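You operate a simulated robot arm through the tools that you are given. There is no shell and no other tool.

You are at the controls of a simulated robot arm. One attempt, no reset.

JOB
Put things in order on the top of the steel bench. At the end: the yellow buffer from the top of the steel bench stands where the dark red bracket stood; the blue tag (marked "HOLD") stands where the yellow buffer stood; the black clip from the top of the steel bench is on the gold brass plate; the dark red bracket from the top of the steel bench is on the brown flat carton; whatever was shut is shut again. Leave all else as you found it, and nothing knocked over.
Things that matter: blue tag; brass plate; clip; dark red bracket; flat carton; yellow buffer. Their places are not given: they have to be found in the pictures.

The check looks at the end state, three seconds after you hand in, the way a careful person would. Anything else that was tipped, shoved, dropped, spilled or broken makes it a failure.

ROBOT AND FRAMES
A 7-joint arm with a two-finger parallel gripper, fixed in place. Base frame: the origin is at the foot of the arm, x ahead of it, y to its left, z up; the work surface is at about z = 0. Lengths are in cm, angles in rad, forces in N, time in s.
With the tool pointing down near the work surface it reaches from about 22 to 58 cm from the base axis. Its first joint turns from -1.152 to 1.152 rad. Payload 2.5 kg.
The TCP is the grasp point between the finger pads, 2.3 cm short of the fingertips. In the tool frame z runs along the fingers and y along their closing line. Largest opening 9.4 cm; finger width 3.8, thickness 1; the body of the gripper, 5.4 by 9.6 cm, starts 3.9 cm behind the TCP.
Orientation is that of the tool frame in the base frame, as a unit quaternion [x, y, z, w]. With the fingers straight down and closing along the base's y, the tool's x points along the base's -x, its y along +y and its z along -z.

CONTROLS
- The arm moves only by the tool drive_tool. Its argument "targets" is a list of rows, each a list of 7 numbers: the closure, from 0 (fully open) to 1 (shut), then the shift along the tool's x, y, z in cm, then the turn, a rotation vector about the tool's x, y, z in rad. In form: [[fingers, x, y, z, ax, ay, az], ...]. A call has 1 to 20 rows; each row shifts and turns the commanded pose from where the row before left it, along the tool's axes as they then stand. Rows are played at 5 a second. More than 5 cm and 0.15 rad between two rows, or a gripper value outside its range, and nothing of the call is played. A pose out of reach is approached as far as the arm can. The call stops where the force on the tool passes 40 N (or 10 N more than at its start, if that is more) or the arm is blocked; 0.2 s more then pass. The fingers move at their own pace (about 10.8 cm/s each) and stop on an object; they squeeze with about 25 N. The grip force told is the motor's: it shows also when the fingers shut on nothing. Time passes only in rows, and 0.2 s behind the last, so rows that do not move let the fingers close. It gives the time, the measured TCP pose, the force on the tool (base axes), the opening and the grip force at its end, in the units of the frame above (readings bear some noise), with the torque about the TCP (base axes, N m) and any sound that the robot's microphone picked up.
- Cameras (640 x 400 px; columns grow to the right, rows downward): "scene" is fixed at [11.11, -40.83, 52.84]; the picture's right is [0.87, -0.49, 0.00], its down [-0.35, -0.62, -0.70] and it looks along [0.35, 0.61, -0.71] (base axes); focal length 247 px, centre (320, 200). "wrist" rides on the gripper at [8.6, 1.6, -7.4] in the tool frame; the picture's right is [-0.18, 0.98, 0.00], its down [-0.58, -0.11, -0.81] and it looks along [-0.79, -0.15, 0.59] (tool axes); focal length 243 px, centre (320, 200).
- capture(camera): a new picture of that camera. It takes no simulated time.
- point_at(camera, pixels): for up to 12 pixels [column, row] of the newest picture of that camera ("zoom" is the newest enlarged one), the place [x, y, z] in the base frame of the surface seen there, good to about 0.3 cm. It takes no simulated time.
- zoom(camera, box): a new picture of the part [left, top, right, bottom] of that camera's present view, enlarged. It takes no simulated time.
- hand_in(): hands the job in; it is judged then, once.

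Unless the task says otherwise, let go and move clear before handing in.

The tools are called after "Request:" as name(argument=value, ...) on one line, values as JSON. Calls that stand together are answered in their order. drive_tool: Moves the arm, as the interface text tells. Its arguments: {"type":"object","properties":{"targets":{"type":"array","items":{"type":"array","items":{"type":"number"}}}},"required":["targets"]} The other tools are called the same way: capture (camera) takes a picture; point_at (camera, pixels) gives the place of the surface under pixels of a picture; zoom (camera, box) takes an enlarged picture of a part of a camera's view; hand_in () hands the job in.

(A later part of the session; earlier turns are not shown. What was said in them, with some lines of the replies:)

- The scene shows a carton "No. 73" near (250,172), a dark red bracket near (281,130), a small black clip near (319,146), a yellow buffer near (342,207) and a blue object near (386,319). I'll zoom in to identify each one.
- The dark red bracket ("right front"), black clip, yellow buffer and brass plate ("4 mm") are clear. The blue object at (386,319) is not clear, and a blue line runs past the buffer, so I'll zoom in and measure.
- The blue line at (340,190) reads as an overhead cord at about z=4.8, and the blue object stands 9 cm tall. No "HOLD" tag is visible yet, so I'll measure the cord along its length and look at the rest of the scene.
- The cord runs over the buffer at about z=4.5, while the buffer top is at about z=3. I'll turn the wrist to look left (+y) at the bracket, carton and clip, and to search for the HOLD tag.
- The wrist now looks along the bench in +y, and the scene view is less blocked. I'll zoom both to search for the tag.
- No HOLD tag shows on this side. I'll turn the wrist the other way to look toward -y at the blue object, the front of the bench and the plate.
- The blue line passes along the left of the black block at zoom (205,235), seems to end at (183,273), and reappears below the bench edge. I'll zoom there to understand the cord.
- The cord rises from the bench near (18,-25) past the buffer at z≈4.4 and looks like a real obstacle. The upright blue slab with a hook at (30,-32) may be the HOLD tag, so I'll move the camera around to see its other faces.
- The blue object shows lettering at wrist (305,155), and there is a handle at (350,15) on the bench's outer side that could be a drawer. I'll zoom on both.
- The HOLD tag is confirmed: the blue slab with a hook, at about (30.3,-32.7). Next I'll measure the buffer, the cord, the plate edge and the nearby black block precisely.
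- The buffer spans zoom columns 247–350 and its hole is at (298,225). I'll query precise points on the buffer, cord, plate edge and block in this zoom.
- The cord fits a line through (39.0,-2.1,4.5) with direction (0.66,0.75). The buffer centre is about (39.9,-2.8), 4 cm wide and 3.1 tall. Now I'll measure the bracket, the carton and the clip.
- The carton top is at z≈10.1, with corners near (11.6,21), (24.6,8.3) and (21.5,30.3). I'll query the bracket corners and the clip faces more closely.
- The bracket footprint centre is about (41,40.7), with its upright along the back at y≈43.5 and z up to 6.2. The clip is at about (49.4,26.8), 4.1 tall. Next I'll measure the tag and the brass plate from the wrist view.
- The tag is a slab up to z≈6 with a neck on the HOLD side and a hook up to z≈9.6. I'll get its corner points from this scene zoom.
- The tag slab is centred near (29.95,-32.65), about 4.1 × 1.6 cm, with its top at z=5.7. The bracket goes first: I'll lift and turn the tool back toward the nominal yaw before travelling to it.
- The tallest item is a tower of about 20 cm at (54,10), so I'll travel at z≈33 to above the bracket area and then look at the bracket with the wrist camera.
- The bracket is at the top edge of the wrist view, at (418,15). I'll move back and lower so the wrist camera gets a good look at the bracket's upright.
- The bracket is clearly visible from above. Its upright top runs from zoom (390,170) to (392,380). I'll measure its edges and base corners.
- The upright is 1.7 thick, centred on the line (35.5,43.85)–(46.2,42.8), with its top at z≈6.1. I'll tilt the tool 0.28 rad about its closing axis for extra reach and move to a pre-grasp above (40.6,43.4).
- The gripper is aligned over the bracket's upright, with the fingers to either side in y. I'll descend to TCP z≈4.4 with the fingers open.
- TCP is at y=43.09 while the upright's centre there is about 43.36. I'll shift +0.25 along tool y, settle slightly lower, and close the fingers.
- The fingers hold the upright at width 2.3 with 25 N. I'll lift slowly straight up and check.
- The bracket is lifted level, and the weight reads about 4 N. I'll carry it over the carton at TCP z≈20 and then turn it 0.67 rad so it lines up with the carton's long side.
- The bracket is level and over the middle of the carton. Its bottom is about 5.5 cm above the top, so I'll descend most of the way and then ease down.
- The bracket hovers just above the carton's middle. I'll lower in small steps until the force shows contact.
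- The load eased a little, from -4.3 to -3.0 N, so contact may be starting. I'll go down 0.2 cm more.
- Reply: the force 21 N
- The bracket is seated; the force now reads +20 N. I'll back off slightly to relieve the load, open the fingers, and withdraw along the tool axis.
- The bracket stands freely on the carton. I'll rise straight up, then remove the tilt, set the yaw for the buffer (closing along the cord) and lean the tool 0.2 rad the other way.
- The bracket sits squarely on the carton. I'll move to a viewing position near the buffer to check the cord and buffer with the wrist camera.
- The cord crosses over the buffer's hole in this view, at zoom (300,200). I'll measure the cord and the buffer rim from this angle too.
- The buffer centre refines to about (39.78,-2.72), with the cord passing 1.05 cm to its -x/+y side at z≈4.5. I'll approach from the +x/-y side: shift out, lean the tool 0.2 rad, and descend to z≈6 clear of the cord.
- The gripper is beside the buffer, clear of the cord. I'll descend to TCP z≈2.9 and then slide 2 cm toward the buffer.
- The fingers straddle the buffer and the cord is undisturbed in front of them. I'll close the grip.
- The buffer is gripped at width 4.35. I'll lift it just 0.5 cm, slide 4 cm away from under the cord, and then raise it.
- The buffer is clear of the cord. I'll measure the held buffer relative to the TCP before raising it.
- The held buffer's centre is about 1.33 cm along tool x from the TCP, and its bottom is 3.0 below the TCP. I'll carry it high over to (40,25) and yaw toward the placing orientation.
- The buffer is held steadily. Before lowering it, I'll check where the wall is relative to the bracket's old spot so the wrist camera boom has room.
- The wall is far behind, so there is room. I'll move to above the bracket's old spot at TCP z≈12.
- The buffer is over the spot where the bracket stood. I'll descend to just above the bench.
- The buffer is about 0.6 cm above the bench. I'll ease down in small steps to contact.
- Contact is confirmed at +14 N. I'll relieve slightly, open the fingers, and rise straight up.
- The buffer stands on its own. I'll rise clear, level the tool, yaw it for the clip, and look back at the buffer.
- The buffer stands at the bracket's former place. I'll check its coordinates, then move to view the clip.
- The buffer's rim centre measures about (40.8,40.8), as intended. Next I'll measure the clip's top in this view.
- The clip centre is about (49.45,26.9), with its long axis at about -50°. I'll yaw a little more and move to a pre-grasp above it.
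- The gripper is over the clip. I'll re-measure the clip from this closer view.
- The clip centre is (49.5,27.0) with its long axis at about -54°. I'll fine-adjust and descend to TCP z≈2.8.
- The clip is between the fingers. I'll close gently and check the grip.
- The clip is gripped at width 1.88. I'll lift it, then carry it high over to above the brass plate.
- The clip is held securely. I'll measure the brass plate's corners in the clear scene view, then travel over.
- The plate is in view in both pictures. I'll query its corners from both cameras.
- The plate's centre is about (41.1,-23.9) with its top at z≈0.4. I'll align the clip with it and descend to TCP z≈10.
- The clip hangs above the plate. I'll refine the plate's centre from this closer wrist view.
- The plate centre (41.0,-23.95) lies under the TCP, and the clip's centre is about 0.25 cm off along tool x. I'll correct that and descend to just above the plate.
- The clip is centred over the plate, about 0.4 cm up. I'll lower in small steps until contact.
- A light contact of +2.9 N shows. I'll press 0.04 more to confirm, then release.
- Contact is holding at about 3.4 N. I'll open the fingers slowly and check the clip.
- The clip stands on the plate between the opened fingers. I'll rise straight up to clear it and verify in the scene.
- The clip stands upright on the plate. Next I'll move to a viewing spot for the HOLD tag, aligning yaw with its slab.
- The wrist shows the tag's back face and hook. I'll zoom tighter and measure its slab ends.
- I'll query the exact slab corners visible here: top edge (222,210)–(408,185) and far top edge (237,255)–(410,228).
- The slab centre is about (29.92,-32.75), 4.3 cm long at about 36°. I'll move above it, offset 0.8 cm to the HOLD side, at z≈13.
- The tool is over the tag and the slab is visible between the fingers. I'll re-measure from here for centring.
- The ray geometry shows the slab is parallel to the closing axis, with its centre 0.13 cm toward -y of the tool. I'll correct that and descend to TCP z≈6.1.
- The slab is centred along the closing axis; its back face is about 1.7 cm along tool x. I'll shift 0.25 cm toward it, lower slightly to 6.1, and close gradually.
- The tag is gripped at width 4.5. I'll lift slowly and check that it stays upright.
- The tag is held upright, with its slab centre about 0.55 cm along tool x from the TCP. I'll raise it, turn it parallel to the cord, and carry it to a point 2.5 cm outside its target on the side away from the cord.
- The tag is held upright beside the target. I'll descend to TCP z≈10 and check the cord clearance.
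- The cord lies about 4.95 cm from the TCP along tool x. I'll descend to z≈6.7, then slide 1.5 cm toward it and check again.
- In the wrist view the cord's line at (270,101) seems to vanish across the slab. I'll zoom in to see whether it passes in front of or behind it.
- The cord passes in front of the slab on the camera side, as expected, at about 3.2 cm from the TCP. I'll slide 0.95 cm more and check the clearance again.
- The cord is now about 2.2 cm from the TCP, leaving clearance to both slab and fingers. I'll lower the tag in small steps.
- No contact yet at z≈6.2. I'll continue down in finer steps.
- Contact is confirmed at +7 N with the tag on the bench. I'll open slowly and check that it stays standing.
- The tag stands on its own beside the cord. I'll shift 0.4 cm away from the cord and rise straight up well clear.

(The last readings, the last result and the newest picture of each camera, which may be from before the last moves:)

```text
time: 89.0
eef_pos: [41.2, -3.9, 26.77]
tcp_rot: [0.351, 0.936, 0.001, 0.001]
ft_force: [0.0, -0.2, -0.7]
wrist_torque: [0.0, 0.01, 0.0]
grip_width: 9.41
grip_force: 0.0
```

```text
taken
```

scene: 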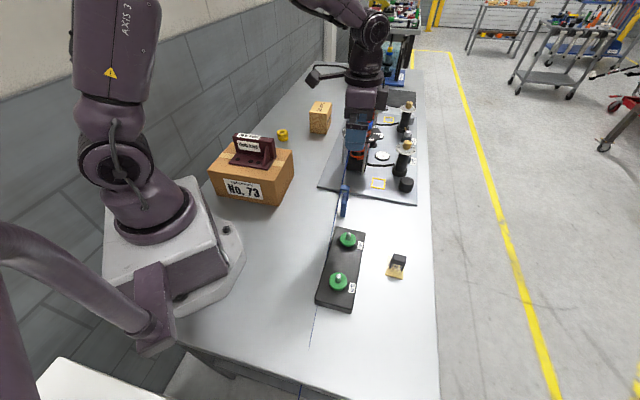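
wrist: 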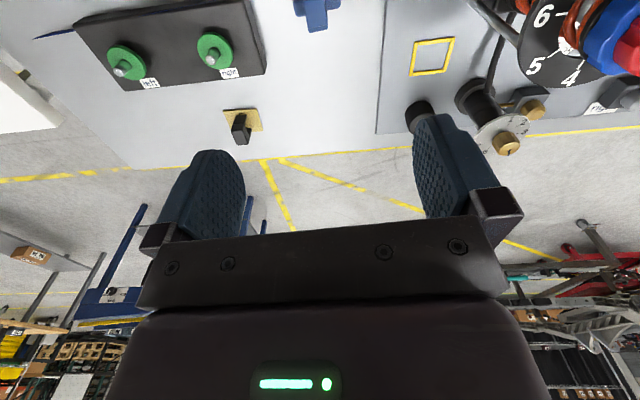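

The tag stands and the arm is clear. I'll back off further and inspect everything in zooms.

Request:
drive_tool(targets=[[0, 2.0, -2.27, -3.1, 0, 0, 0], [0, 2.0, -2.27, -3.1, 0, 0, 0], [0, 2.5, -1.0, 0, 0, 0, 0], [0, 2.5, -1.0, 0, 0, 0, 0], [0, 0, 0, 0, 0, 0, 0]])

Request:
capture(camera="scene")

Request:
zoom(camera="scene", box=[315, 170, 375, 230])

Request:
zoom(camera="scene", box=[370, 240, 430, 290])

Request:
zoom(camera="scene", box=[200, 90, 360, 210])

Request:
capture(camera="wrist")

```text
time: 90.2
eef_pos: [29.99, -2.76, 32.79]
tcp_rot: [0.351, 0.936, 0.0, -0.001]
ft_force: [0.9, 0.3, 0.1]
wrist_torque: [0.03, 0.01, 0.01]
grip_width: 9.38
grip_force: 0.1
```

```text
taken
```

scene: 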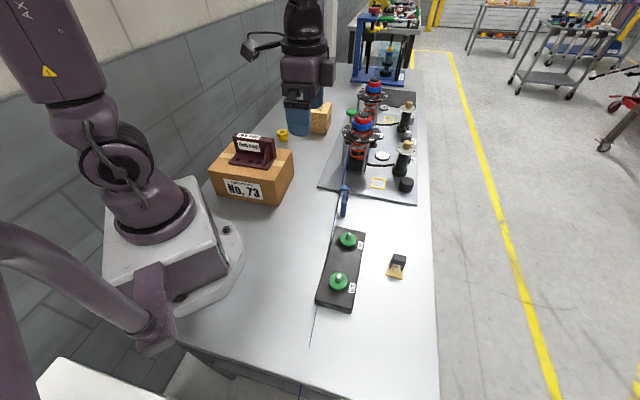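

```text
6.67 times, centred on (345, 200) of scene
```

zoom: 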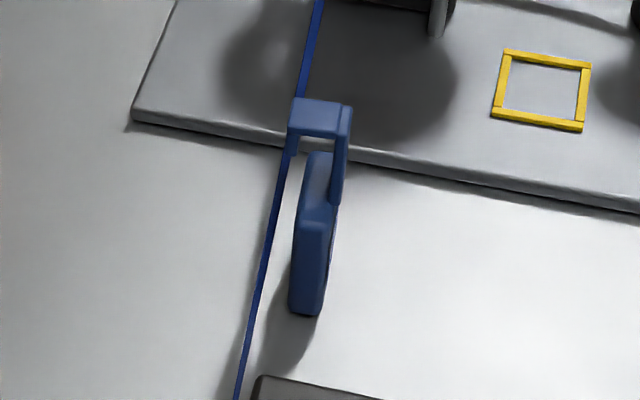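

```text
8.00 times, centred on (400, 265) of scene
```

zoom: 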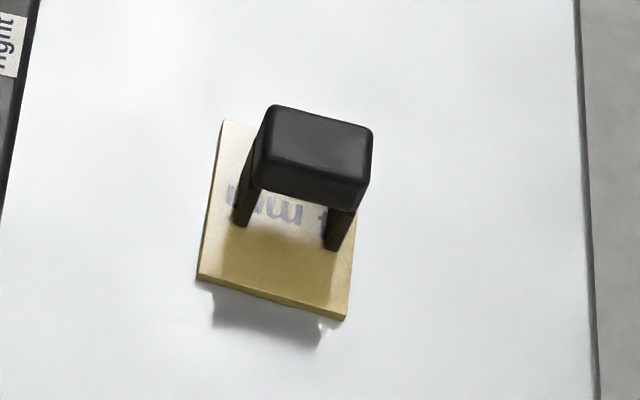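

```text
3.33 times, centred on (280, 150) of scene
```

zoom: 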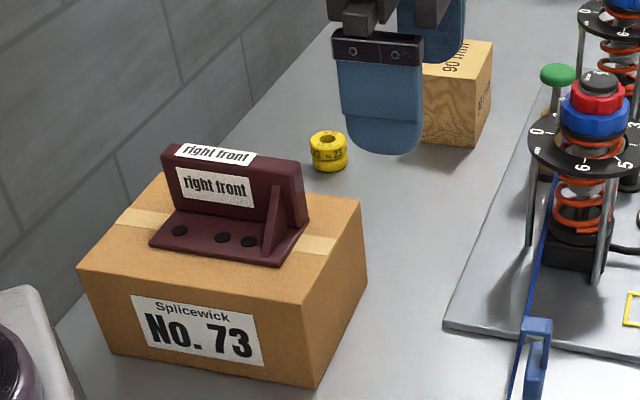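

```text
taken
```

wrist: 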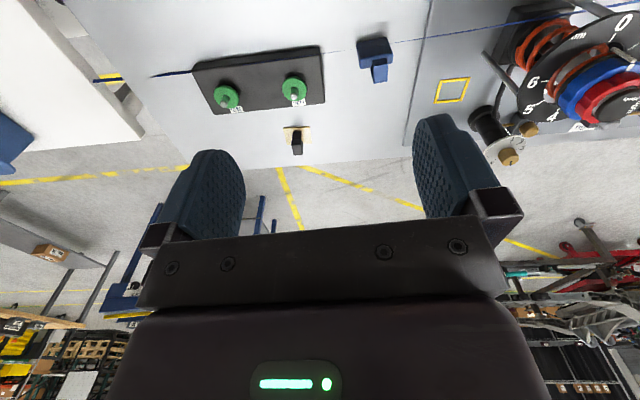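

All four items look in place: the tag is upright, the clip is on the plate, the bracket is on the carton and the buffer is at the bracket's spot. I'll verify the tag's position and the cord with measurements.

Request:
zoom(camera="scene", box=[320, 175, 370, 225])

Request:
point_at(camera="zoom", pixels=[[290, 335], [300, 250], [305, 110], [285, 80], [235, 330], [225, 370], [270, 230], [320, 290], [340, 190], [310, 60], [350, 130], [265, 300]])

Request:
zoom(camera="wrist", box=[320, 10, 460, 110])

Request:
zoom(camera="wrist", box=[260, 100, 340, 170])

```text
8.00 times, centred on (345, 200) of scene
```

zoom: 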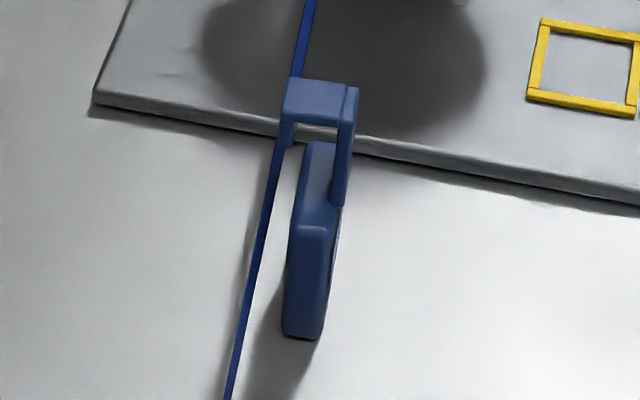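

```text
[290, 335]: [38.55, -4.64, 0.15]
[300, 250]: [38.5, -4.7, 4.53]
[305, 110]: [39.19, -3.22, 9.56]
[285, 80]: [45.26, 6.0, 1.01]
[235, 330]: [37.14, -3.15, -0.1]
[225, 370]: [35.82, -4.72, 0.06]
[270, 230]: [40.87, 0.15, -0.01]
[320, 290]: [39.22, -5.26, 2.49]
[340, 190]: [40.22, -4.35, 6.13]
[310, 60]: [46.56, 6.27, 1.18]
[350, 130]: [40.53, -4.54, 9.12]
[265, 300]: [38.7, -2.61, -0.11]
```

```text
4.00 times, centred on (390, 60) of wrist
```

zoom: 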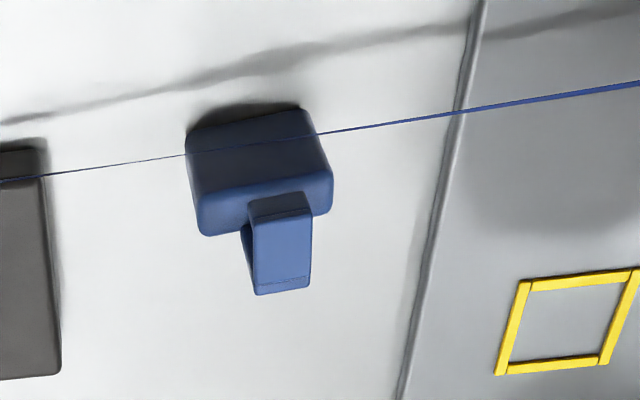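

```text
5.71 times, centred on (300, 135) of wrist
```

zoom: 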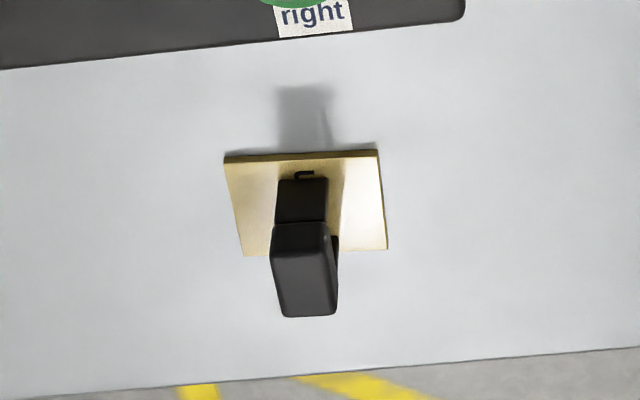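

The tag stands upright at about (40.3,-3.3), 0.8 cm from the buffer's old centre, with a visible gap to the unmoved cord. The clip is fully on the brass plate, the bracket is on the carton, and the buffer is on the bracket's old spot. The gripper is open and clear, so I'm handing in.

Request:
hand_in()

```text
The job is handed in.
```

I moved all four items and handed in the job. Nothing was opened, and the last pictures showed nothing tipped or knocked out of place.

| Item | Where it is now |
|---|---|
| Dark red bracket | On top of the brown carton marked "No. 73", roughly centred and lined up with its long side |
| Yellow buffer | Standing where the bracket stood, within about 0.3 cm of that centre |
| Black clip | Standing upright on the gold brass plate, with its feet on the plate |
| Blue HOLD tag | Standing upright about 0.8 cm from where the buffer's centre was |

- **Tag offset:** I set the tag slightly off on purpose. A blue cord runs about 4.5 cm above the bench, over the buffer's old spot, and the tag is taller than that. The cord looked unmoved in the last pictures.
- **Carton:** "No. 73" was the only carton on the bench, so I took it to be the flat carton.

The gripper is open, with the arm well above the bench.
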